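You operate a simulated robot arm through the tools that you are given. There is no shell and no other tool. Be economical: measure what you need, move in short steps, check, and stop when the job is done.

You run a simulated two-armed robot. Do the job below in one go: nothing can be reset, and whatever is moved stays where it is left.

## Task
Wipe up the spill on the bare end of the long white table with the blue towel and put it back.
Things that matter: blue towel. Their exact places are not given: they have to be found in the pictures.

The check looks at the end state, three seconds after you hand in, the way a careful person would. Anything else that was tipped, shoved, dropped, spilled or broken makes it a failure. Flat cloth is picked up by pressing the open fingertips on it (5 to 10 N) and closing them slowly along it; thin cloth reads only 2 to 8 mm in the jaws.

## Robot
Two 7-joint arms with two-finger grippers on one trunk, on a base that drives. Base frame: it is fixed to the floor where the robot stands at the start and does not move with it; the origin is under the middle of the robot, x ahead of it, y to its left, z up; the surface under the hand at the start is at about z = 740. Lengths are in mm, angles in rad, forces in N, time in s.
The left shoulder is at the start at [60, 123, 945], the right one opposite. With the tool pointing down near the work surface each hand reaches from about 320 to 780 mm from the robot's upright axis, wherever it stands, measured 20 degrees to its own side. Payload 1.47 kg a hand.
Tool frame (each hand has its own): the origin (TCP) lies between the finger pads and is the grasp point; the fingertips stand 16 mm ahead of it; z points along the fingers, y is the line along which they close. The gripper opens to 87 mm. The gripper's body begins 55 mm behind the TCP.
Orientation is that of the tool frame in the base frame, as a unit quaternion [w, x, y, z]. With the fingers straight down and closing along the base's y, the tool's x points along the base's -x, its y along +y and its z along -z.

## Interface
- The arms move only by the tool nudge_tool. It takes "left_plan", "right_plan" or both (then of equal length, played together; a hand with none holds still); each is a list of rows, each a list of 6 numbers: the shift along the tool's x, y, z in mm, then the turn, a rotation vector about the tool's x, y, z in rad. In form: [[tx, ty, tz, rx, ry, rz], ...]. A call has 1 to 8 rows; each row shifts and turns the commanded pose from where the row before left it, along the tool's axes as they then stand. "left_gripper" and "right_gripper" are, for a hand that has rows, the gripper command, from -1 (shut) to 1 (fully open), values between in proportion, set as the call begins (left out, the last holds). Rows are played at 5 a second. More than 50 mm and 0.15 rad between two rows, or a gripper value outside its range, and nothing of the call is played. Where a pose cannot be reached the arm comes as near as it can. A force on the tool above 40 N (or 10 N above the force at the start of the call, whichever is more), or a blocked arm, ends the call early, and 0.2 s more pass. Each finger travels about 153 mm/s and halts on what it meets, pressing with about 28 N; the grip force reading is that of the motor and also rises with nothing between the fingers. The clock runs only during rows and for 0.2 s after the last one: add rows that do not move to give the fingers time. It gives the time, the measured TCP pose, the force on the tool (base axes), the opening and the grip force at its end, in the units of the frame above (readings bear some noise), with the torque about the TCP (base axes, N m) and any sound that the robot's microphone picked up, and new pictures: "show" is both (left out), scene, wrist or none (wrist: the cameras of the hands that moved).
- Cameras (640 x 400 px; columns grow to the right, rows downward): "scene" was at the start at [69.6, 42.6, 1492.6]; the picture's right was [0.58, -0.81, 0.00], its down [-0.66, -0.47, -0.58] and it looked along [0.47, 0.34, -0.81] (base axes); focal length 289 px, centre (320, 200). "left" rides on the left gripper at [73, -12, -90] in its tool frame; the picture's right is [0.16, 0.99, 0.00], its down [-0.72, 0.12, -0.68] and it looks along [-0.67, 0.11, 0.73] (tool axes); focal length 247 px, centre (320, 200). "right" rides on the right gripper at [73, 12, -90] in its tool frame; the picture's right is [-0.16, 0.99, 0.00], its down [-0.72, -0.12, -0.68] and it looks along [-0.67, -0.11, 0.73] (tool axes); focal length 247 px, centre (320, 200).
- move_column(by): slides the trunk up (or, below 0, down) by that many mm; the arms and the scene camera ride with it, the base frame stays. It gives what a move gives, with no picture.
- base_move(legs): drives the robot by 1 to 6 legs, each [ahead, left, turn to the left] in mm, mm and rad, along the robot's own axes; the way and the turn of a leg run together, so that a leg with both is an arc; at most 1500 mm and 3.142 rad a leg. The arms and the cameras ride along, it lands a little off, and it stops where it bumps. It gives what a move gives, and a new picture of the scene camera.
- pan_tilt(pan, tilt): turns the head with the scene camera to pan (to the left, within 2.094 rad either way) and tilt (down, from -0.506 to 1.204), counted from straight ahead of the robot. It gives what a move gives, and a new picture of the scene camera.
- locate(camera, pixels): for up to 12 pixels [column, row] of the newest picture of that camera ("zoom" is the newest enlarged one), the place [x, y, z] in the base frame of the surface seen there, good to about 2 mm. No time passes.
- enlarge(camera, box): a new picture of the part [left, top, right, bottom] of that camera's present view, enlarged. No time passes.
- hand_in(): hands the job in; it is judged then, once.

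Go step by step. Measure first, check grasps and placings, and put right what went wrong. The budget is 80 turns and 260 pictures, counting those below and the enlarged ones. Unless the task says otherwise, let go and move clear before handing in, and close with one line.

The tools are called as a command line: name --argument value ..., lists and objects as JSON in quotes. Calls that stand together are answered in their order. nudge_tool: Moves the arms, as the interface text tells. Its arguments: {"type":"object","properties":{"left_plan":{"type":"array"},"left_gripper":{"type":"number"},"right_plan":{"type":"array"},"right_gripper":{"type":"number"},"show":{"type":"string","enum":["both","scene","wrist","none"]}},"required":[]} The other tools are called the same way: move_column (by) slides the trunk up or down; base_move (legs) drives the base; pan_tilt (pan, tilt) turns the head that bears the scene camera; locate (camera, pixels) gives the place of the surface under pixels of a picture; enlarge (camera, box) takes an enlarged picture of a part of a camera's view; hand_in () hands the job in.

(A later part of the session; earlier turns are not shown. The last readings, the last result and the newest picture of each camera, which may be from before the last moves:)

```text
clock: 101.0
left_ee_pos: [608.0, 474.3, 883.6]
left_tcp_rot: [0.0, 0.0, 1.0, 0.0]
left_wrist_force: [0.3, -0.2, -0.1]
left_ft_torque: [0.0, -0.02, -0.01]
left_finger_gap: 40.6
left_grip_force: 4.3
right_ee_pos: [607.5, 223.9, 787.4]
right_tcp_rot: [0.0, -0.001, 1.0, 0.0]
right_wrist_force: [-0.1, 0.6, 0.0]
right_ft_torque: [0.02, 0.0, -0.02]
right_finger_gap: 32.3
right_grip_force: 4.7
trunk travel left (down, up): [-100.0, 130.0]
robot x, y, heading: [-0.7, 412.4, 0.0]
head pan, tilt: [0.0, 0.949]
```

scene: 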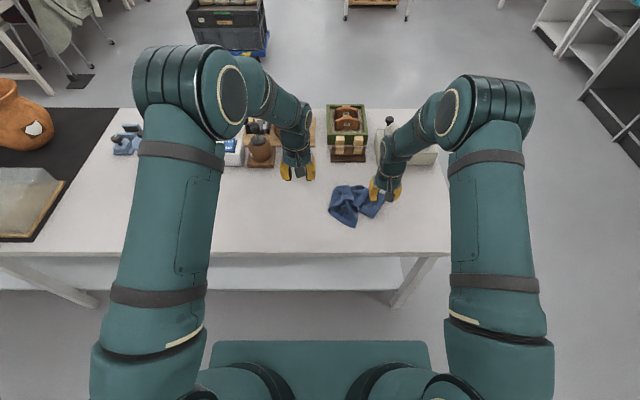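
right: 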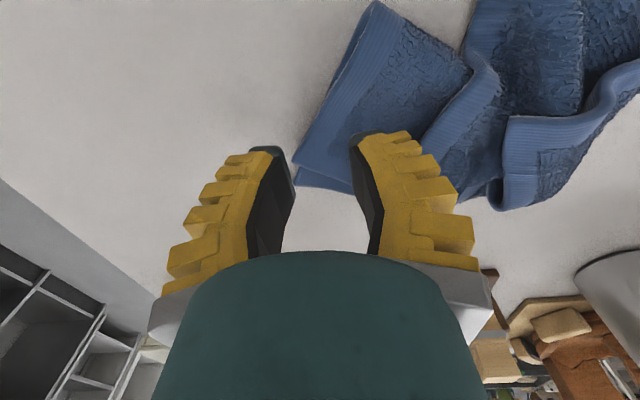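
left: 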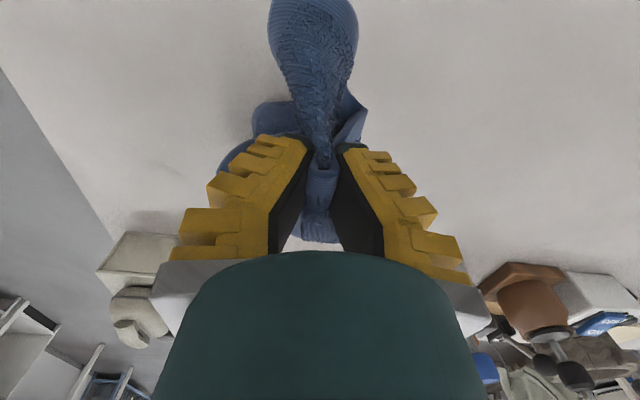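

C1 is at right-camera (298,165). I'll shift 8 mm inward and lower to contact.

nudge_tool --right_plan '[[4, 8, 8, 0, 0, 0], [0, 0, 7, 0, 0, 0], [0, 0, 4, 0, 0, 0], [0, 0, 2, 0, 0, 0], [0, 0, 0, 0, 0, 0]]' --show "wrist"

```text
clock: 102.2
left_ee_pos: [608.1, 474.2, 884.5]
left_tcp_rot: [0.0, -0.001, 1.0, 0.0]
left_wrist_force: [0.1, 0.2, 0.5]
left_ft_torque: [0.03, 0.01, 0.0]
left_finger_gap: 40.5
left_grip_force: 4.7
right_ee_pos: [603.3, 230.5, 767.2]
right_tcp_rot: [0.0, 0.0, 1.0, 0.0]
right_wrist_force: [-0.1, -0.4, 0.2]
right_ft_torque: [0.0, 0.01, -0.03]
right_finger_gap: 26.9
right_grip_force: 7.4
trunk travel left (down, up): [-100.0, 130.0]
robot x, y, heading: [1.4, 414.1, 0.003]
head pan, tilt: [0.0, 0.949]
```

right: 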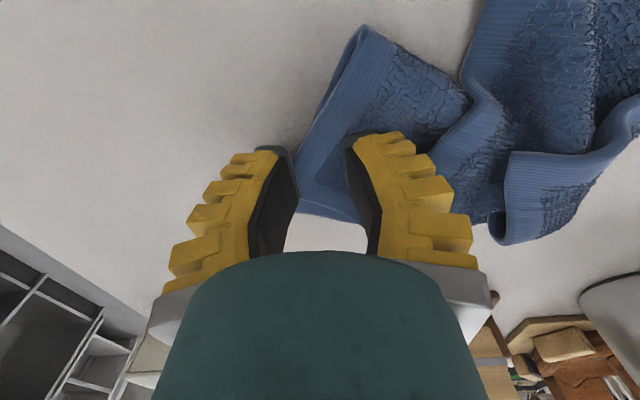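

The outer finger is still at the cloth's edge. I'll shift another 10 mm in and press.

nudge_tool --right_plan '[[0, 0, -6, 0, 0, 0], [6, 10, 0, 0, 0, 0], [0, 0, 6, 0, 0, 0], [0, 0, 4, 0, 0, 0], [0, 0, 2, 0, 0, 0], [0, 0, 0, 0, 0, 0]]' --show "none"

nudge_tool --right_plan '[[0, 0, 2, 0, 0, 0], [0, 0, 0, 0, 0, 0]]' --right_gripper -0.5 --show "wrist"

```text
clock: 103.6
left_ee_pos: [609.6, 474.5, 885.5]
left_tcp_rot: [0.0, 0.0, 1.0, 0.0]
left_wrist_force: [0.1, -0.6, 0.0]
left_ft_torque: [0.0, 0.04, -0.01]
left_finger_gap: 40.8
left_grip_force: 4.5
right_ee_pos: [596.0, 241.1, 762.9]
right_tcp_rot: [0.0, -0.001, 1.0, -0.001]
right_wrist_force: [-0.1, -0.1, 0.4]
right_ft_torque: [0.02, 0.02, 0.0]
right_finger_gap: 27.0
right_grip_force: 7.2
trunk travel left (down, up): [-100.0, 130.0]
robot x, y, heading: [1.4, 417.1, -0.005]
head pan, tilt: [0.0, 0.949]
```

```text
clock: 104.2
left_ee_pos: [607.5, 474.0, 884.6]
left_tcp_rot: [0.0, -0.001, 1.0, 0.0]
left_wrist_force: [0.1, 0.6, -0.3]
left_ft_torque: [-0.03, 0.01, 0.03]
left_finger_gap: 40.7
left_grip_force: 4.6
right_ee_pos: [594.7, 241.1, 761.5]
right_tcp_rot: [0.002, 0.0, 1.0, 0.001]
right_wrist_force: [0.0, 0.3, 3.6]
right_ft_torque: [0.09, 0.02, -0.05]
right_finger_gap: 23.1
right_grip_force: 7.1
trunk travel left (down, up): [-100.0, 130.0]
robot x, y, heading: [-4.9, 414.5, -0.002]
head pan, tilt: [0.0, 0.949]
```

right: 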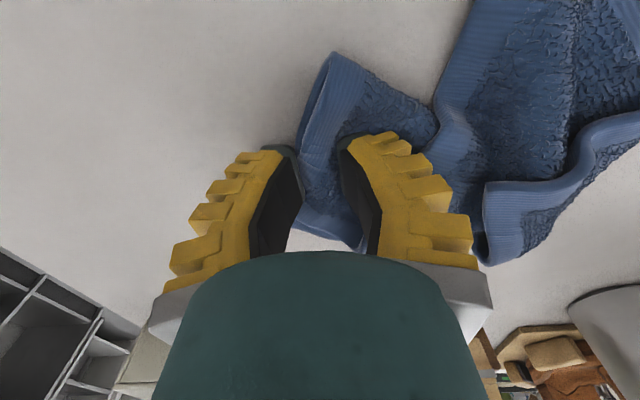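

Contact is 3.6 N, so I'll press 2 mm more and close slowly.

nudge_tool --right_plan '[[0, 0, 1.5, 0, 0, 0], [0, 0, 0, 0, 0, 0]]' --right_gripper -0.7 --show "none"

nudge_tool --right_plan '[[0, 0, 0, 0, 0, 0], [0, 0, 0, 0, 0, 0], [0, 0, 0, 0, 0, 0], [0, 0, -15, 0, 0, 0], [0, -5, -20, 0, 0, 0], [0, -10, -20, 0, 0, 0], [0, 0, 0, 0, 0, 0]]' --right_gripper -1 --show "both"

enlarge --camera "scene" --box '[310, 160, 430, 250]'

```text
clock: 104.8
left_ee_pos: [607.4, 474.8, 884.9]
left_tcp_rot: [0.0, -0.001, 1.0, 0.0]
left_wrist_force: [0.3, -0.5, 0.0]
left_ft_torque: [0.03, -0.01, -0.02]
left_finger_gap: 40.6
left_grip_force: 4.8
right_ee_pos: [594.9, 241.1, 759.7]
right_tcp_rot: [0.001, -0.001, 1.0, 0.0]
right_wrist_force: [-0.7, -1.9, 7.1]
right_ft_torque: [0.09, -0.02, 0.02]
right_finger_gap: 17.3
right_grip_force: 3.8
trunk travel left (down, up): [-100.0, 130.0]
robot x, y, heading: [0.2, 412.5, 0.005]
head pan, tilt: [0.0, 0.949]
```

```text
clock: 106.4
left_ee_pos: [608.3, 473.4, 884.5]
left_tcp_rot: [0.0, -0.001, 1.0, 0.0]
left_wrist_force: [0.5, 0.4, -0.8]
left_ft_torque: [0.0, 0.01, 0.0]
left_finger_gap: 40.7
left_grip_force: 4.3
right_ee_pos: [597.2, 225.7, 812.2]
right_tcp_rot: [-0.001, 0.0, 1.0, -0.001]
right_wrist_force: [-0.2, 0.3, -0.7]
right_ft_torque: [0.0, 0.02, 0.0]
right_finger_gap: 0.0
right_grip_force: 27.8
trunk travel left (down, up): [-100.0, 130.0]
robot x, y, heading: [-0.1, 413.7, 0.002]
head pan, tilt: [0.0, 0.949]
```

scene: 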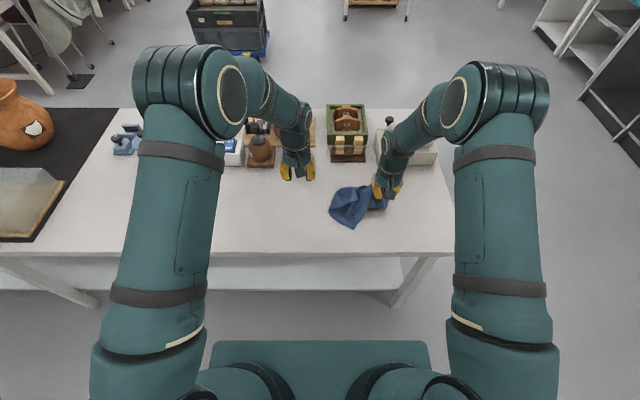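
right: 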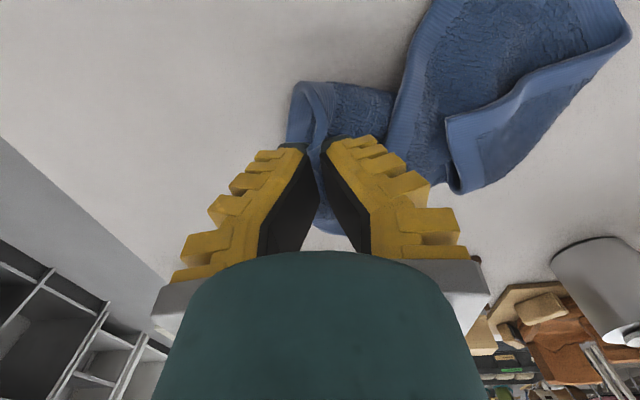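

```text
4.44 times, centred on (370, 205) of scene
```

zoom: 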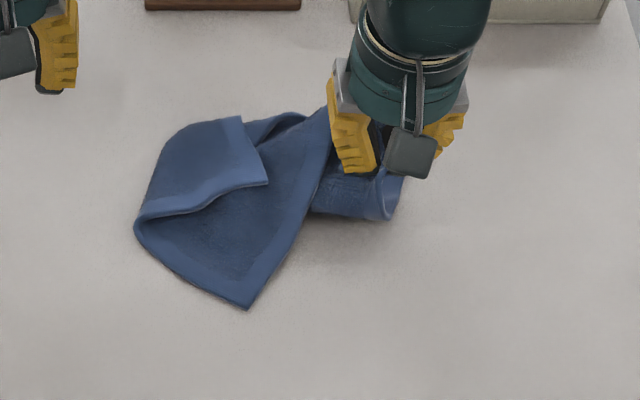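

The right hand has C1. The flap corner F is at zoom (266,182), so I'll measure it for the left hand.

locate --camera "zoom" --pixels '[[264, 181], [250, 165], [245, 140], [225, 170], [225, 145], [245, 305], [180, 210]]'

```text
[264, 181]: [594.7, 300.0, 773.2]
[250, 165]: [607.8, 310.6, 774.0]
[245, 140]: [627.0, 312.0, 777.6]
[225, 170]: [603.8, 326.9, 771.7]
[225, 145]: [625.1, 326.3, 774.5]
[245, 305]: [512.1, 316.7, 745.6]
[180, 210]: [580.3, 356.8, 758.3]
```

I'll move the left hand over (610,326) while the right pulls 25 mm away for clearance.

nudge_tool --left_plan '[[0, -40, 0, 0, 0, 0], [0, -40, 0, 0, 0, 0], [0, -40, 10, 0, 0, 0], [0, -28, 30, 0, 0, 0], [0, 0, 35, 0, 0, 0], [0, 0, 14, 0, 0, 0], [0, 0, 0, 0, 0, 0]]' --right_plan '[[0, -10, 0, 0, 0, 0], [0, -15, 0, 0, 0, 0], [0, 0, 0, 0, 0, 0], [0, 0, 0, 0, 0, 0], [0, 0, 0, 0, 0, 0], [0, 0, 0, 0, 0, 0], [0, 0, 0, 0, 0, 0]]' --left_gripper -0.4 --show "both"

```text
clock: 108.0
left_ee_pos: [609.2, 325.9, 797.7]
left_tcp_rot: [0.0, -0.001, 1.0, 0.001]
left_wrist_force: [0.2, 0.1, -0.1]
left_ft_torque: [0.01, -0.02, 0.02]
left_finger_gap: 32.4
left_grip_force: 4.7
right_ee_pos: [596.7, 201.9, 812.9]
right_tcp_rot: [0.001, 0.0, 1.0, 0.0]
right_wrist_force: [-0.5, 0.5, 0.0]
right_ft_torque: [-0.03, 0.01, -0.01]
right_finger_gap: 0.0
right_grip_force: 28.4
trunk travel left (down, up): [-100.0, 130.0]
robot x, y, heading: [0.4, 412.9, 0.001]
head pan, tilt: [0.0, 0.949]
```

scene: 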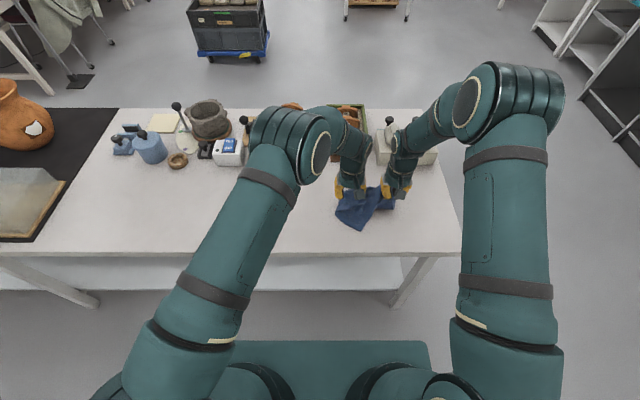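
right: 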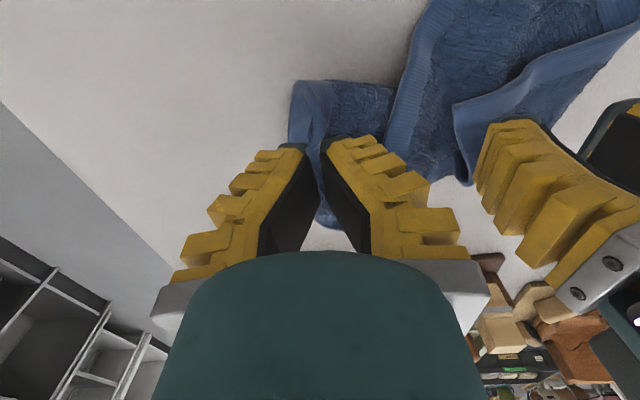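
left: 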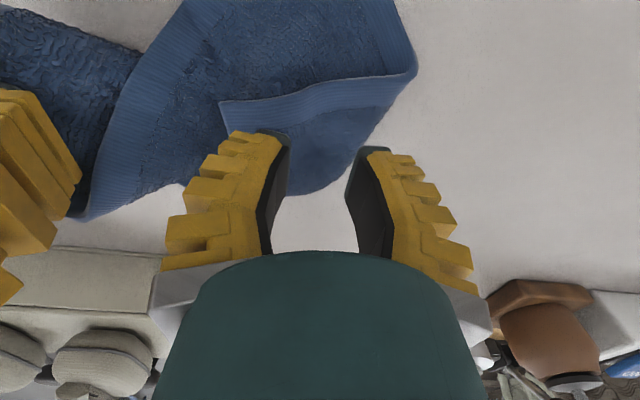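

The towel shifted along with the right hand. F is now at left-camera (220,103), so I'll relocate it.

locate --camera "left" --pixels '[[222, 104], [235, 120], [250, 110], [270, 115], [300, 105], [300, 130], [410, 70]]'

```text
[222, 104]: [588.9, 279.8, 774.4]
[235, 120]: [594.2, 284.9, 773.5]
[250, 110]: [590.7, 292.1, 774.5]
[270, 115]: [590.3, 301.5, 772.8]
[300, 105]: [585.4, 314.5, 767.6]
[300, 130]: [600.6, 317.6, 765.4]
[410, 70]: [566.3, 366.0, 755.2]
```

I'll move the left hand to (602,304) and lower onto the flap.

nudge_tool --left_plan '[[7, -11, 0, 0, 0, 0], [0, -11, 0, 0, 0, 0], [0, 0, 8, 0, 0, 0], [0, 0, 8, 0, 0, 0], [0, 0, 6, 0, 0, 0], [0, 0, 4, 0, 0, 0], [0, 0, 0, 0, 0, 0]]' --show "wrist"

```text
clock: 109.6
left_ee_pos: [601.3, 305.1, 772.6]
left_tcp_rot: [0.0, -0.001, 1.0, 0.0]
left_wrist_force: [-0.3, -1.5, 0.4]
left_ft_torque: [-0.05, 0.02, 0.0]
left_finger_gap: 27.1
left_grip_force: 6.9
right_ee_pos: [597.1, 200.8, 812.7]
right_tcp_rot: [0.0, -0.001, 1.0, 0.0]
right_wrist_force: [-0.2, -0.9, -0.2]
right_ft_torque: [-0.01, 0.01, 0.01]
right_finger_gap: 0.3
right_grip_force: 27.7
trunk travel left (down, up): [-100.0, 130.0]
robot x, y, heading: [-2.9, 412.5, 0.001]
head pan, tilt: [0.0, 0.949]
```

left: 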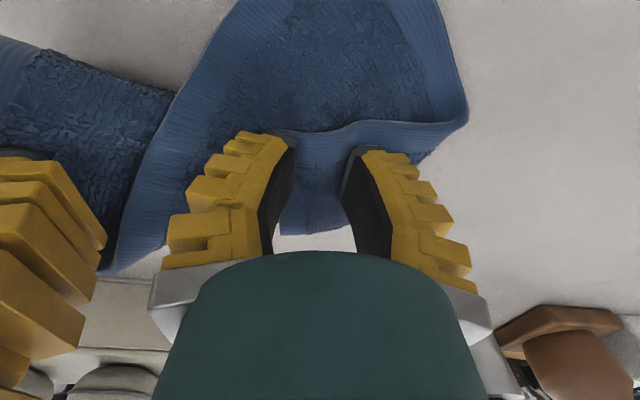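

The fingers straddle the flap near F. I'll press a little more and close.

nudge_tool --left_plan '[[0, 0, 5, 0, 0, 0], [0, 0, 4, 0, 0, 0], [0, 0, 0, 0, 0, 0]]' --left_gripper -0.5 --show "none"

nudge_tool --left_plan '[[0, 0, 0, 0, 0, 0], [0, 0, 0, 0, 0, 0]]' --left_gripper -0.75 --show "wrist"

```text
clock: 110.4
left_ee_pos: [600.7, 305.2, 763.8]
left_tcp_rot: [0.001, -0.001, 1.0, -0.001]
left_wrist_force: [0.7, 1.8, 12.4]
left_ft_torque: [-0.13, -0.13, 0.08]
left_finger_gap: 26.1
left_grip_force: 3.1
right_ee_pos: [596.3, 200.0, 815.4]
right_tcp_rot: [0.0, -0.001, 1.0, -0.001]
right_wrist_force: [0.4, 0.2, -0.4]
right_ft_torque: [0.02, -0.03, -0.02]
right_finger_gap: 0.0
right_grip_force: 27.7
trunk travel left (down, up): [-100.0, 130.0]
robot x, y, heading: [1.8, 412.1, 0.007]
head pan, tilt: [0.0, 0.949]
```

```text
clock: 111.0
left_ee_pos: [600.2, 306.1, 764.5]
left_tcp_rot: [0.0, -0.001, 1.0, 0.0]
left_wrist_force: [-0.5, 2.4, 13.3]
left_ft_torque: [-0.18, -0.1, 0.03]
left_finger_gap: 15.9
left_grip_force: 3.9
right_ee_pos: [596.4, 200.9, 813.2]
right_tcp_rot: [0.001, -0.001, 1.0, -0.001]
right_wrist_force: [-0.1, 1.3, -0.1]
right_ft_torque: [0.0, -0.01, 0.0]
right_finger_gap: 0.0
right_grip_force: 28.3
trunk travel left (down, up): [-100.0, 130.0]
robot x, y, heading: [-1.6, 417.8, 0.005]
head pan, tilt: [0.0, 0.949]
```

left: 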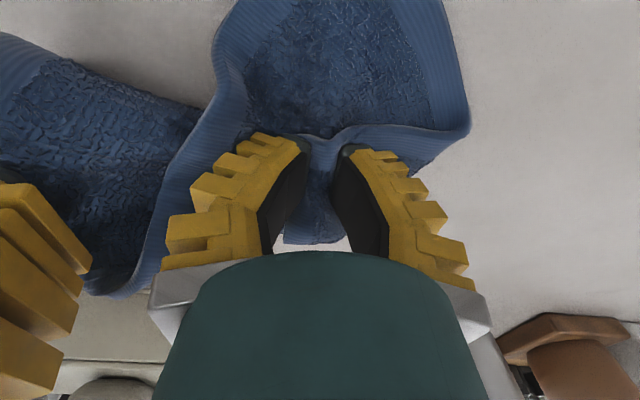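

I'll ease off 2 mm, close fully, then lift both hands and part them slightly.

nudge_tool --left_plan '[[0, 0, -2, 0, 0, 0], [0, 0, 0, 0, 0, 0], [0, 0, 0, 0, 0, 0], [0, 0, -20, 0, 0, 0], [0, 10, -28, 0, 0, 0], [0, 10, -35, 0, 0, 0], [0, 10, -35, 0, 0, 0], [0, 10, -35, 0, 0, 0]]' --right_plan '[[0, 0, 0, 0, 0, 0], [0, 0, 0, 0, 0, 0], [0, 0, 0, 0, 0, 0], [0, 0, 0, 0, 0, 0], [0, 0, 0, 0, 0, 0], [0, -5, -35, 0, 0, 0], [0, -5, -35, 0, 0, 0], [0, -5, -35, 0, 0, 0]]' --left_gripper -1 --show "both"

enlarge --camera "scene" --box '[300, 120, 460, 240]'

```text
clock: 112.8
left_ee_pos: [600.2, 343.8, 917.2]
left_tcp_rot: [0.0, -0.002, 1.0, 0.0]
left_wrist_force: [0.1, 0.2, -0.6]
left_ft_torque: [-0.02, 0.01, 0.01]
left_finger_gap: 0.0
left_grip_force: 27.7
right_ee_pos: [595.4, 184.1, 920.3]
right_tcp_rot: [0.0, -0.001, 1.0, -0.001]
right_wrist_force: [0.2, 0.8, -0.7]
right_ft_torque: [0.03, 0.0, 0.01]
right_finger_gap: 0.0
right_grip_force: 28.3
trunk travel left (down, up): [-100.0, 130.0]
robot x, y, heading: [1.1, 416.9, 0.001]
head pan, tilt: [0.0, 0.949]
```

scene: 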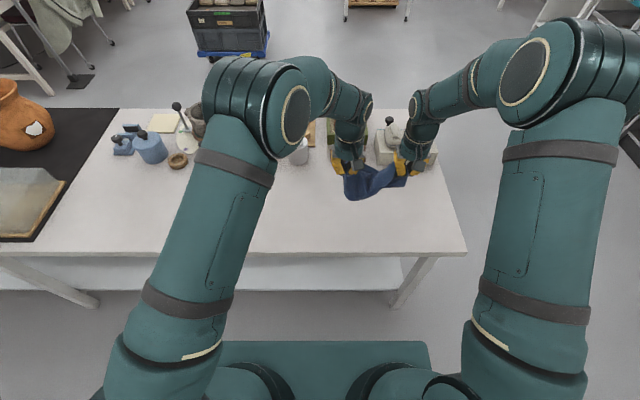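
right: 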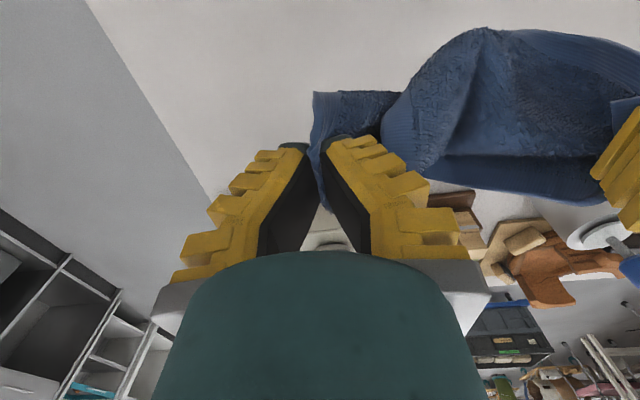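
left: 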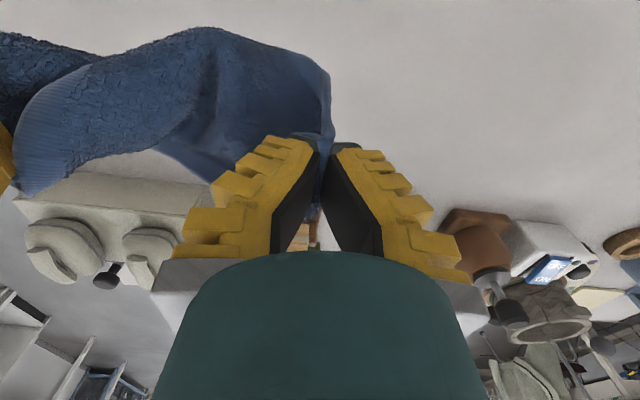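

```text
3.33 times, centred on (380, 180) of scene
```

zoom: 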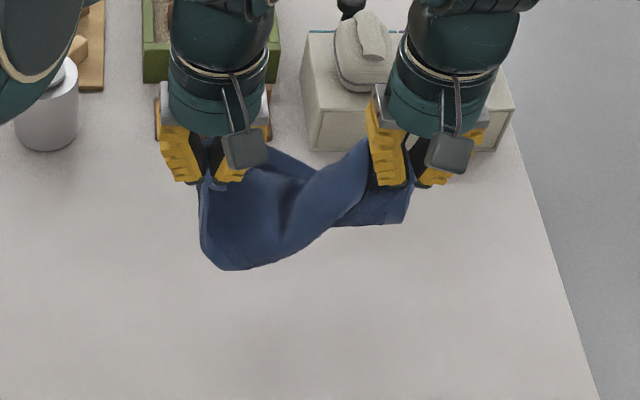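

Both hands hold. I'll lift to about 1010 and spread to roughly 190 mm apart to untwist it.

nudge_tool --left_plan '[[0, 4, -30, 0, 0, 0], [0, 4, -30, 0, 0, 0], [0, 4, -30, 0, 0, 0], [0, 4, 0, 0, 0, 0], [0, 0, 0, 0, 0, 0], [0, 0, 0, 0, 0, 0]]' --right_plan '[[0, -4, -30, 0, 0, 0], [0, -4, -30, 0, 0, 0], [0, -4, -30, 0, 0, 0], [0, -4, 0, 0, 0, 0], [0, 0, 0, 0, 0, 0], [0, 0, 0, 0, 0, 0]]' --show "both"

enlarge --camera "scene" --box '[300, 110, 460, 230]'

```text
clock: 114.2
left_ee_pos: [600.6, 359.7, 1007.3]
left_tcp_rot: [-0.001, -0.001, 1.0, -0.001]
left_wrist_force: [0.4, -1.4, 0.1]
left_ft_torque: [0.0, 0.0, 0.0]
left_finger_gap: 0.0
left_grip_force: 27.6
right_ee_pos: [594.6, 170.0, 1009.3]
right_tcp_rot: [0.001, 0.0, 1.0, 0.001]
right_wrist_force: [0.4, 0.5, 0.1]
right_ft_torque: [0.0, -0.01, 0.04]
right_finger_gap: 0.2
right_grip_force: 27.2
trunk travel left (down, up): [-100.0, 130.0]
robot x, y, heading: [-3.1, 410.1, -0.002]
head pan, tilt: [0.0, 0.949]
```

scene: 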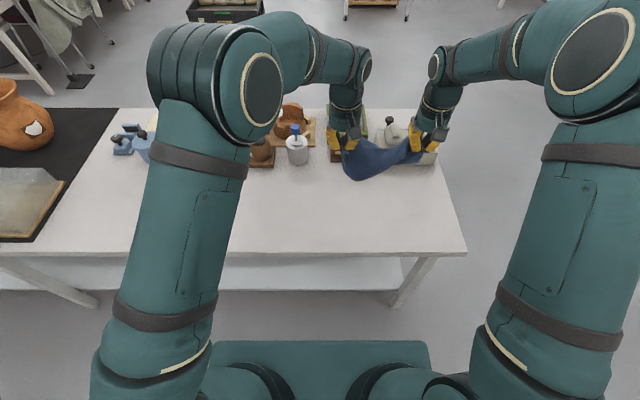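
right: 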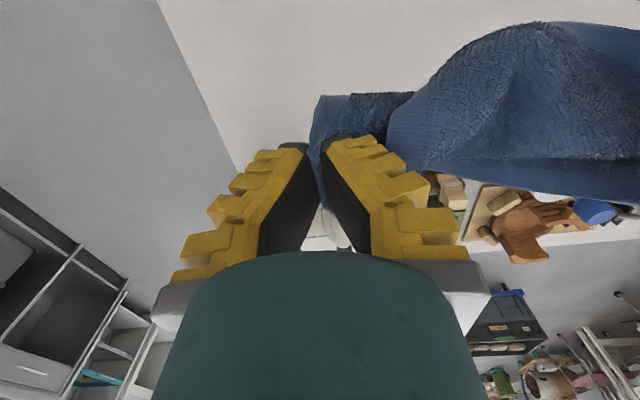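
left: 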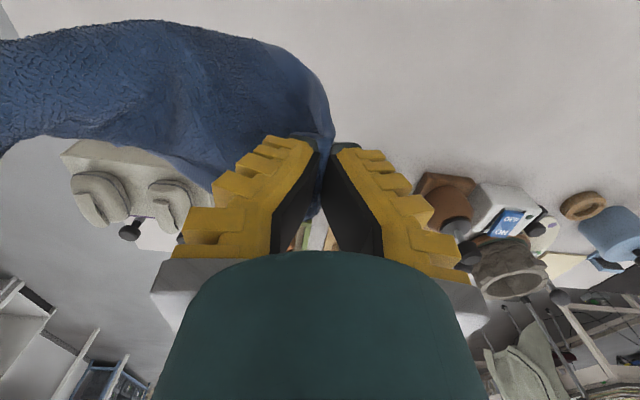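

```text
3.33 times, centred on (380, 170) of scene
```

zoom: 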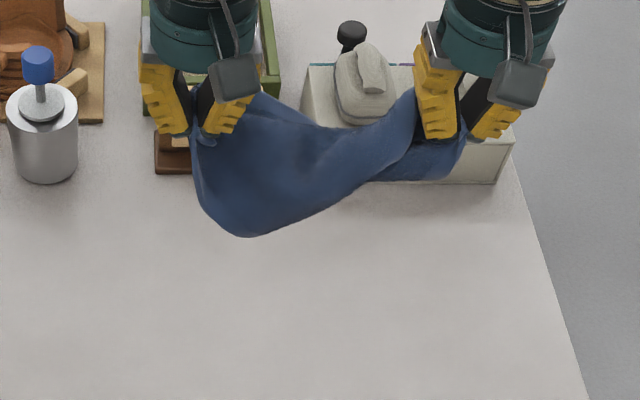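

The right hand evidently holds C1 and C2 together, while the left holds F with C3 hanging. I'll lay it down centred on home, backing toward the robot, and then unfold C2.

nudge_tool --left_plan '[[-18, -15, 0, 0, 0, 0], [-18, -15, 0, 0, 0, 0], [-18, -15, 0, 0, 0, 0], [-16, -13, 0, 0, 0, 0], [0, 0, 0, 0, 0, 0], [0, 0, 24, 0, 0, 0], [0, 0, 24, 0, 0, 0]]' --right_plan '[[-18, -15, 0, 0, 0, 0], [-18, -15, 0, 0, 0, 0], [-18, -15, 0, 0, 0, 0], [-16, -13, 0, 0, 0, 0], [0, 0, 0, 0, 0, 0], [0, 0, 24, 0, 0, 0], [0, 0, 24, 0, 0, 0]]' --show "none"

nudge_tool --left_plan '[[25, 0, 26, 0, 0, 0], [26, 0, 27, 0, 0, 0], [26, 0, 27, 0, 0, 0], [26, 0, 27, 0, 0, 0], [26, 0, 27, 0, 0, 0], [26, 0, 27, 0, 0, 0], [26, 0, 26, 0, 0, 0], [0, 0, 8, 0, 0, 0]]' --right_plan '[[25, 0, 26, 0, 0, 0], [26, 0, 27, 0, 0, 0], [26, 0, 27, 0, 0, 0], [26, 0, 27, 0, 0, 0], [26, 0, 27, 0, 0, 0], [26, 0, 27, 0, 0, 0], [26, 0, 26, 0, 0, 0], [0, 0, 8, 0, 0, 0]]' --show "both"

enlarge --camera "scene" --box '[310, 150, 470, 270]'

```text
clock: 115.8
left_ee_pos: [670.8, 302.2, 957.5]
left_tcp_rot: [0.001, -0.002, 1.0, 0.0]
left_wrist_force: [-0.2, 0.4, -0.5]
left_ft_torque: [-0.02, -0.01, 0.02]
left_finger_gap: 0.0
left_grip_force: 28.2
right_ee_pos: [666.3, 112.1, 958.4]
right_tcp_rot: [0.0, -0.001, 1.0, 0.0]
right_wrist_force: [0.9, 0.3, -0.2]
right_ft_torque: [-0.02, 0.01, 0.02]
right_finger_gap: 0.0
right_grip_force: 27.9
trunk travel left (down, up): [-100.0, 130.0]
robot x, y, heading: [0.1, 415.0, -0.003]
head pan, tilt: [0.0, 0.949]
```

```text
clock: 117.6
left_ee_pos: [490.1, 304.6, 765.0]
left_tcp_rot: [0.001, -0.001, 1.0, -0.001]
left_wrist_force: [-1.2, 0.5, 3.2]
left_ft_torque: [-0.03, 0.03, -0.01]
left_finger_gap: 0.0
left_grip_force: 28.2
right_ee_pos: [484.9, 113.0, 764.7]
right_tcp_rot: [0.001, -0.001, 1.0, 0.0]
right_wrist_force: [-0.2, 0.6, 1.5]
right_ft_torque: [-0.02, -0.03, 0.01]
right_finger_gap: 0.1
right_grip_force: 27.9
trunk travel left (down, up): [-100.0, 130.0]
robot x, y, heading: [-0.2, 414.8, -0.0]
head pan, tilt: [0.0, 0.949]
```

scene: 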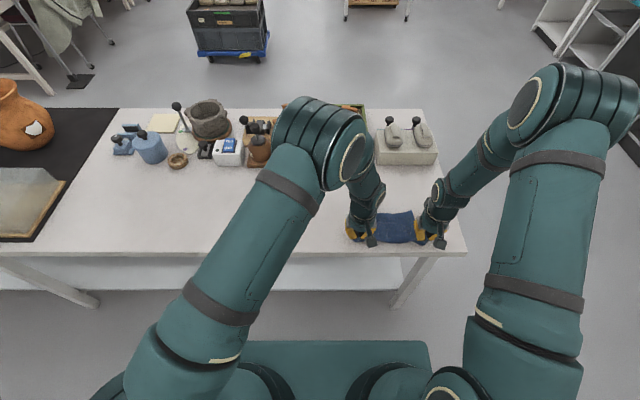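
right: 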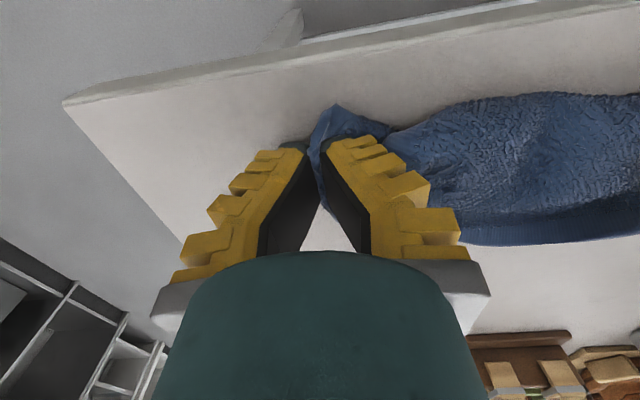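
left: 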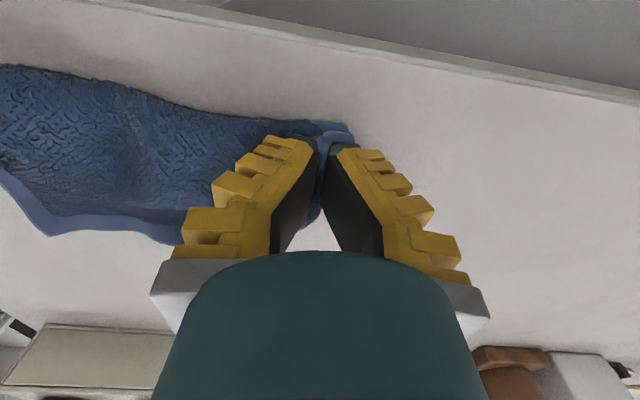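

```text
3.33 times, centred on (390, 210) of scene
```

zoom: 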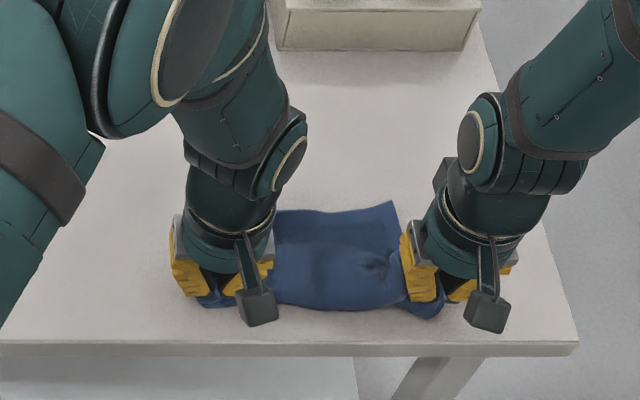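

Much neater: a band about 100 mm deep, folded in half. I'll release, raise and clear both hands to see.

nudge_tool --left_plan '[[0, 0, 0, 0, 0, 0], [0, 0, -20, 0, 0, 0], [0, 0, -40, 0, 0, 0], [0, 0, -40, 0, 0, 0], [0, 40, -20, 0, 0, 0], [0, 48, 0, 0, 0, 0], [0, 48, 0, 0, 0, 0], [0, 48, 0, 0, 0, 0]]' --right_plan '[[0, 0, 0, 0, 0, 0], [0, 0, -20, 0, 0, 0], [0, 0, -40, 0, 0, 0], [0, 0, -40, 0, 0, 0], [0, -40, -20, 0, 0, 0], [0, -48, 0, 0, 0, 0], [0, -40, 0, 0, 0, 0], [0, 0, 0, 0, 0, 0]]' --left_gripper -0.3 --right_gripper -0.3 --show "scene"

enlarge --camera "scene" --box '[330, 180, 450, 260]'

```text
clock: 119.4
left_ee_pos: [489.8, 489.9, 885.6]
left_tcp_rot: [0.0, -0.001, 1.0, 0.0]
left_wrist_force: [-0.4, 0.5, 0.0]
left_ft_torque: [-0.07, -0.01, -0.01]
left_finger_gap: 36.4
left_grip_force: 4.4
right_ee_pos: [487.0, -16.7, 888.0]
right_tcp_rot: [0.001, -0.002, 1.0, 0.0]
right_wrist_force: [0.1, -1.0, 0.0]
right_ft_torque: [-0.03, 0.01, 0.0]
right_finger_gap: 36.6
right_grip_force: 4.9
trunk travel left (down, up): [-100.0, 130.0]
robot x, y, heading: [0.5, 411.4, 0.003]
head pan, tilt: [0.0, 0.949]
```

scene: 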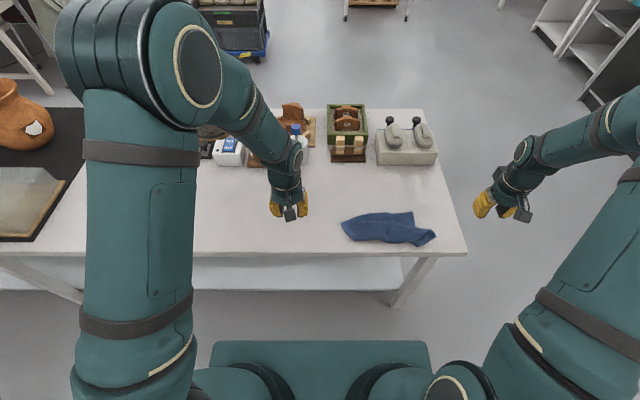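

```text
5.00 times, centred on (390, 220) of scene
```

zoom: 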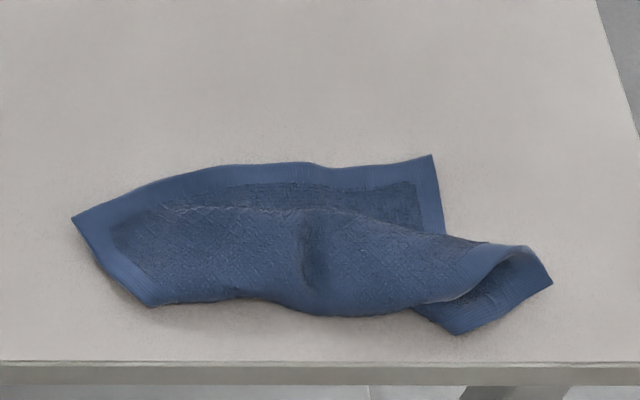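

The far long hem is exposed with clean corners A at zoom (72,217) and B at (432,155). I'll measure both and grasp them with both hands to re-lay the towel flat.

locate --camera "zoom" --pixels '[[76, 217], [100, 215], [120, 220], [110, 240], [430, 158], [415, 165], [415, 185], [395, 175], [435, 210], [150, 300], [550, 280], [460, 330]]'

```text
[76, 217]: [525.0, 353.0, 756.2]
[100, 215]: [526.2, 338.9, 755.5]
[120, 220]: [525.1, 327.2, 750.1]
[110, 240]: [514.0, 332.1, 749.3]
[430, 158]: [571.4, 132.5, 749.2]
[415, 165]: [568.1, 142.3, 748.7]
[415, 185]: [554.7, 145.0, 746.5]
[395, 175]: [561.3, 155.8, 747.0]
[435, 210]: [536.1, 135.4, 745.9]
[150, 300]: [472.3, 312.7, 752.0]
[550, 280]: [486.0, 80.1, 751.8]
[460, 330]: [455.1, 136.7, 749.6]
```

Both hands go over their corners now: left to (520,325), right to (555,155).

nudge_tool --left_plan '[[-6, -33, 0, 0, 0, 0], [-6, -33, 0, 0, 0, 0], [-6, -33, 0, 0, 0, 0], [-6, -33, 0, 0, 0, 0], [-6, -33, 0, 0, 0, 0], [0, 0, 40, 0, 0, 0], [0, 0, 40, 0, 0, 0], [0, 0, 30, 0, 0, 0]]' --right_plan '[[-13.6, 34.4, 0, 0, 0, 0], [-13.6, 34.4, 0, 0, 0, 0], [-13.6, 34.4, 0, 0, 0, 0], [-13.6, 34.4, 0, 0, 0, 0], [-13.6, 34.4, 0, 0, 0, 0], [0, 0, 40, 0, 0, 0], [0, 0, 40, 0, 0, 0], [0, 0, 30, 0, 0, 0]]' --left_gripper -0.4 --right_gripper -0.4 --show "wrist"

nudge_tool --left_plan '[[0, 0, 6, 0, 0, 0], [0, 0, 4, 0, 0, 0], [0, 0, 3, 0, 0, 0], [0, 0, 0, 0, 0, 0]]' --right_plan '[[0, 0, 6, 0, 0, 0], [0, 0, 6, 0, 0, 0], [0, 0, 4, 0, 0, 0], [0, 0, 0, 0, 0, 0]]' --show "wrist"

```text
clock: 121.2
left_ee_pos: [520.6, 321.5, 773.4]
left_tcp_rot: [0.0, -0.001, 1.0, -0.001]
left_wrist_force: [-0.5, 1.3, 0.5]
left_ft_torque: [0.03, -0.02, 0.02]
left_finger_gap: 29.2
left_grip_force: 4.4
right_ee_pos: [553.5, 156.0, 774.6]
right_tcp_rot: [0.0, -0.001, 1.0, 0.001]
right_wrist_force: [0.3, 0.4, 0.0]
right_ft_torque: [0.01, 0.04, 0.0]
right_finger_gap: 32.5
right_grip_force: 4.8
trunk travel left (down, up): [-100.0, 130.0]
robot x, y, heading: [0.2, 411.3, 0.0]
head pan, tilt: [0.0, 0.949]
```

right: 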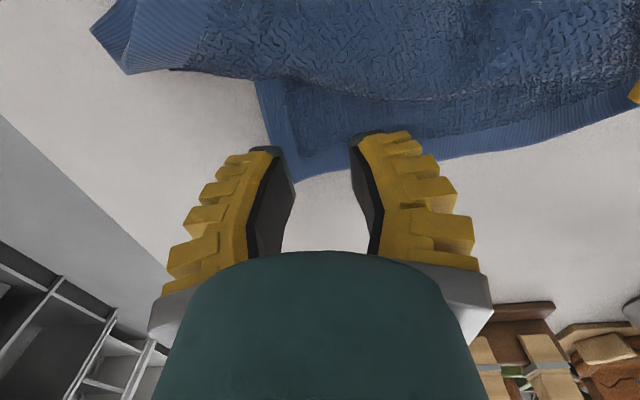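
left: 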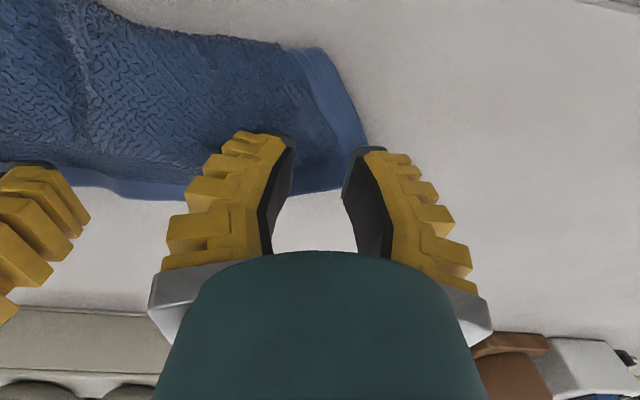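

```text
clock: 122.2
left_ee_pos: [519.7, 321.5, 762.2]
left_tcp_rot: [0.0, -0.002, 1.0, 0.0]
left_wrist_force: [0.5, 0.6, 1.2]
left_ft_torque: [0.02, -0.02, 0.03]
left_finger_gap: 29.1
left_grip_force: 4.3
right_ee_pos: [551.8, 155.0, 758.9]
right_tcp_rot: [0.0, 0.0, 1.0, -0.001]
right_wrist_force: [0.8, 1.0, 2.1]
right_ft_torque: [0.01, 0.0, 0.01]
right_finger_gap: 27.5
right_grip_force: 6.8
trunk travel left (down, up): [-100.0, 130.0]
robot x, y, heading: [-2.3, 412.3, 0.002]
head pan, tilt: [0.0, 0.949]
```

right: 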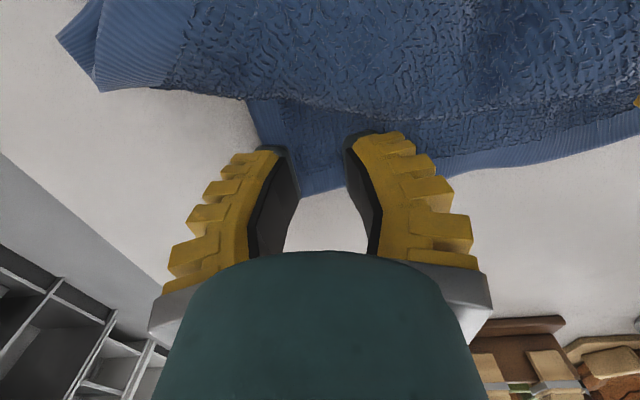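
left: 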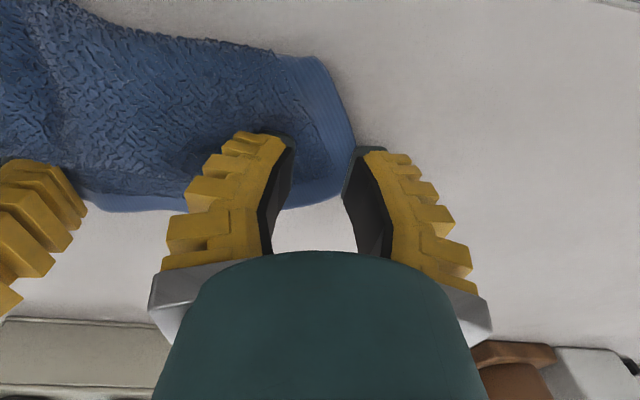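

The outer fingers are again right at the cloth's side edges. I'll shift left 14 mm and right 9 mm inward, then press.

nudge_tool --left_plan '[[0, 0, -6, 0, 0, 0], [4, -14, 0, 0, 0, 0], [0, 0, 6, 0, 0, 0], [0, 0, 3, 0, 0, 0], [0, 0, 1.5, 0, 0, 0], [0, 0, 0, 0, 0, 0]]' --right_plan '[[0, 0, -6, 0, 0, 0], [4, 9, 0, 0, 0, 0], [0, 0, 6, 0, 0, 0], [0, 0, 1.5, 0, 0, 0], [0, 0, 1, 0, 0, 0], [0, 0, 0, 0, 0, 0]]' --show "wrist"

```text
clock: 123.6
left_ee_pos: [514.8, 307.7, 759.4]
left_tcp_rot: [0.001, 0.0, 1.0, -0.002]
left_wrist_force: [0.9, -2.6, 13.4]
left_ft_torque: [-0.29, 0.09, 0.02]
left_finger_gap: 28.1
left_grip_force: 7.6
right_ee_pos: [549.6, 164.9, 759.8]
right_tcp_rot: [0.001, -0.002, 1.0, -0.001]
right_wrist_force: [-0.7, 0.2, 6.8]
right_ft_torque: [0.0, -0.02, -0.01]
right_finger_gap: 28.2
right_grip_force: 7.4
trunk travel left (down, up): [-100.0, 130.0]
robot x, y, heading: [-0.5, 412.9, -0.001]
head pan, tilt: [0.0, 0.949]
```

right: 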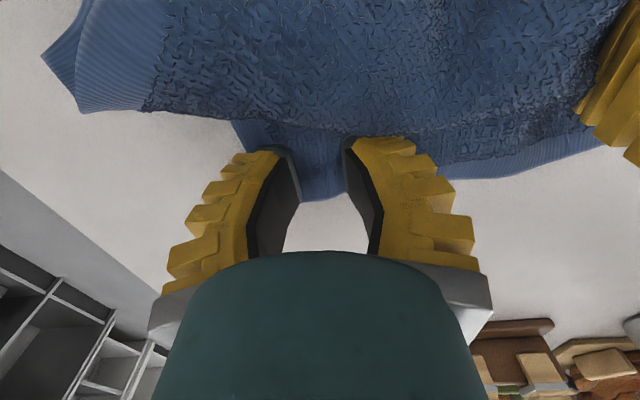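
left: 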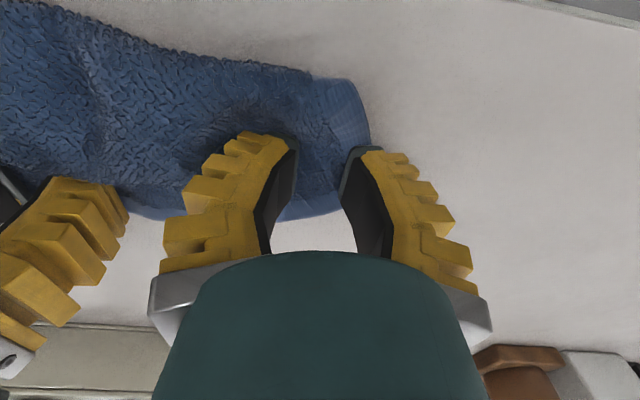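

Good contact (13 N and 7 N). I'll close in steps and lift a little.

nudge_tool --left_plan '[[0, 0, -1, 0, 0, 0], [0, 0, 0, 0, 0, 0]]' --right_plan '[[0, 0, 0, 0, 0, 0], [0, 0, 0, 0, 0, 0]]' --left_gripper -0.7 --right_gripper -0.7 --show "none"

nudge_tool --left_plan '[[0, 0, 0, 0, 0, 0], [0, 0, 0, 0, 0, 0], [0, 0, 0, 0, 0, 0], [0, 0, -15, 0, 0, 0], [0, 0, -25, 0, 0, 0], [0, 0, -35, 0, 0, 0], [0, 0, -40, 0, 0, 0], [0, 0, -40, 0, 0, 0]]' --right_plan '[[0, 0, 0, 0, 0, 0], [0, 0, 0, 0, 0, 0], [0, 0, 0, 0, 0, 0], [0, 0, -15, 0, 0, 0], [0, 0, -25, 0, 0, 0], [0, 0, -35, 0, 0, 0], [0, 0, -40, 0, 0, 0], [0, 0, -40, 0, 0, 0]]' --left_gripper -1 --right_gripper -1 --show "both"

enlarge --camera "scene" --box '[320, 140, 460, 250]'

```text
clock: 124.2
left_ee_pos: [515.2, 308.5, 758.8]
left_tcp_rot: [0.0, -0.001, 1.0, 0.0]
left_wrist_force: [-0.7, 2.5, 10.3]
left_ft_torque: [-0.15, 0.08, -0.04]
left_finger_gap: 16.9
left_grip_force: 3.7
right_ee_pos: [550.0, 164.1, 757.6]
right_tcp_rot: [0.001, -0.001, 1.0, -0.001]
right_wrist_force: [0.3, 0.4, 7.2]
right_ft_torque: [-0.02, 0.0, 0.01]
right_finger_gap: 17.4
right_grip_force: 3.8
trunk travel left (down, up): [-100.0, 130.0]
robot x, y, heading: [1.9, 415.6, 0.002]
head pan, tilt: [0.0, 0.949]
```

```text
clock: 126.0
left_ee_pos: [516.0, 305.9, 914.7]
left_tcp_rot: [0.0, -0.001, 1.0, 0.0]
left_wrist_force: [0.3, 0.1, -0.1]
left_ft_torque: [0.03, 0.0, -0.01]
left_finger_gap: 0.1
left_grip_force: 27.8
right_ee_pos: [549.1, 165.4, 912.3]
right_tcp_rot: [0.0, -0.001, 1.0, 0.0]
right_wrist_force: [-0.1, -0.2, 0.7]
right_ft_torque: [-0.05, -0.02, 0.04]
right_finger_gap: 0.0
right_grip_force: 27.6
trunk travel left (down, up): [-100.0, 130.0]
robot x, y, heading: [-0.4, 411.5, -0.002]
head pan, tilt: [0.0, 0.949]
```

scene: 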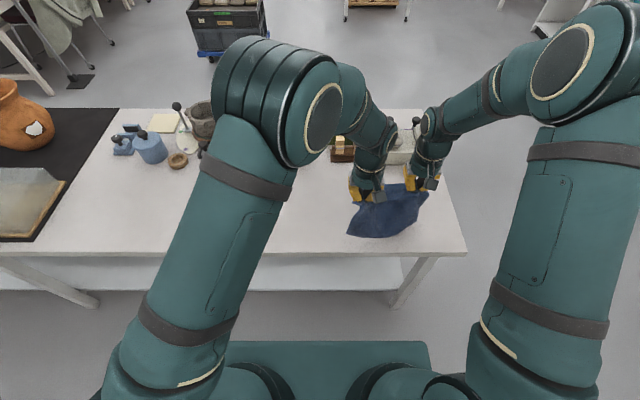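
right: 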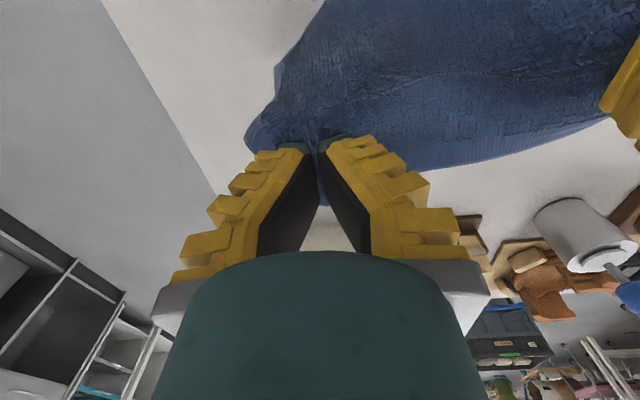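
left: 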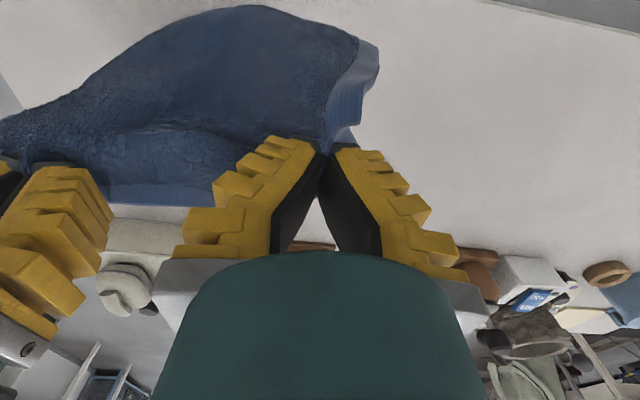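

```text
3.64 times, centred on (390, 195) of scene
```

zoom: 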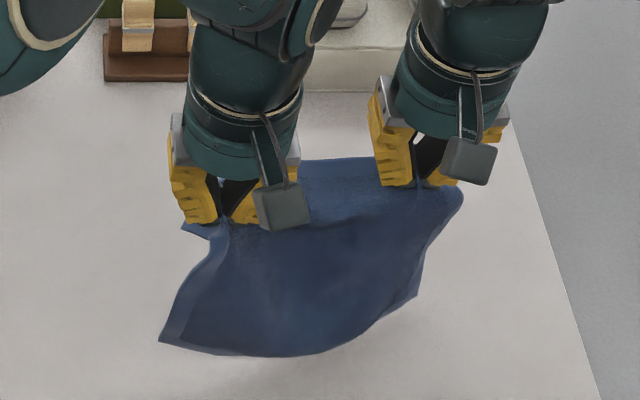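

The towel now hangs open from edge A–B with its lower hem near the robot. I'll lay it by advancing both hands forward and down, aligning the edge and shifting toward home.

nudge_tool --left_plan '[[-20, -3, 19, 0, 0, 0], [-20, -3, 19, 0, 0, 0], [-20, -3, 19, 0, 0, 0], [-20, -3, 19, 0, 0, 0], [-20, -3, 18, 0, 0, 0], [-20, -3, 18, 0, 0, 0], [-20, -3, 18, 0, 0, 0], [-20, -3, 18, 0, 0, 0]]' --right_plan '[[-15.6, -4, 19, 0, 0, 0], [-15.6, -4, 19, 0, 0, 0], [-15.6, -4, 19, 0, 0, 0], [-15.6, -4, 19, 0, 0, 0], [-15.6, -4, 18, 0, 0, 0], [-15.6, -4, 18, 0, 0, 0], [-15.6, -4, 18, 0, 0, 0], [-15.6, -4, 18, 0, 0, 0]]' --show "both"

enlarge --camera "scene" --box '[320, 150, 460, 260]'

```text
clock: 127.8
left_ee_pos: [674.0, 283.6, 764.4]
left_tcp_rot: [-0.002, -0.001, 1.0, 0.0]
left_wrist_force: [0.1, 0.1, -0.4]
left_ft_torque: [0.03, 0.01, -0.02]
left_finger_gap: 0.0
left_grip_force: 28.4
right_ee_pos: [673.0, 133.4, 763.8]
right_tcp_rot: [0.0, 0.0, 1.0, 0.0]
right_wrist_force: [-0.3, 0.3, 0.4]
right_ft_torque: [-0.02, 0.01, 0.04]
right_finger_gap: 0.1
right_grip_force: 28.4
trunk travel left (down, up): [-100.0, 130.0]
robot x, y, heading: [-1.9, 415.7, 0.004]
head pan, tilt: [0.0, 0.949]
```

scene: 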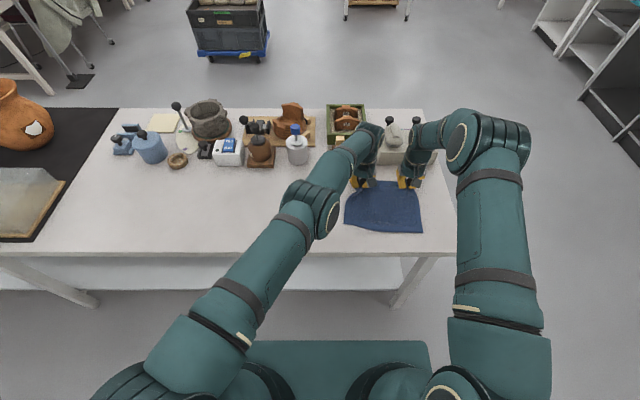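
right: 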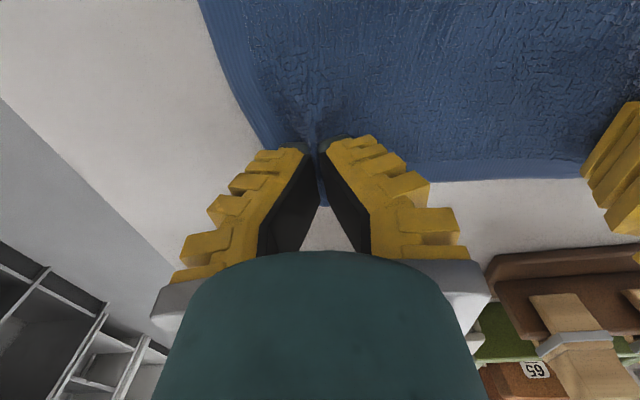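
left: 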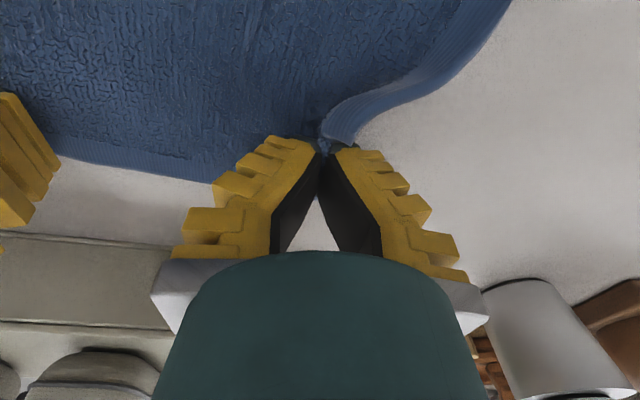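

```text
3.64 times, centred on (390, 205) of scene
```

zoom: 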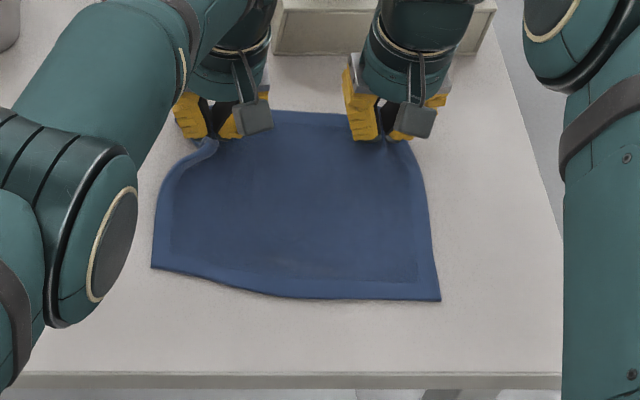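

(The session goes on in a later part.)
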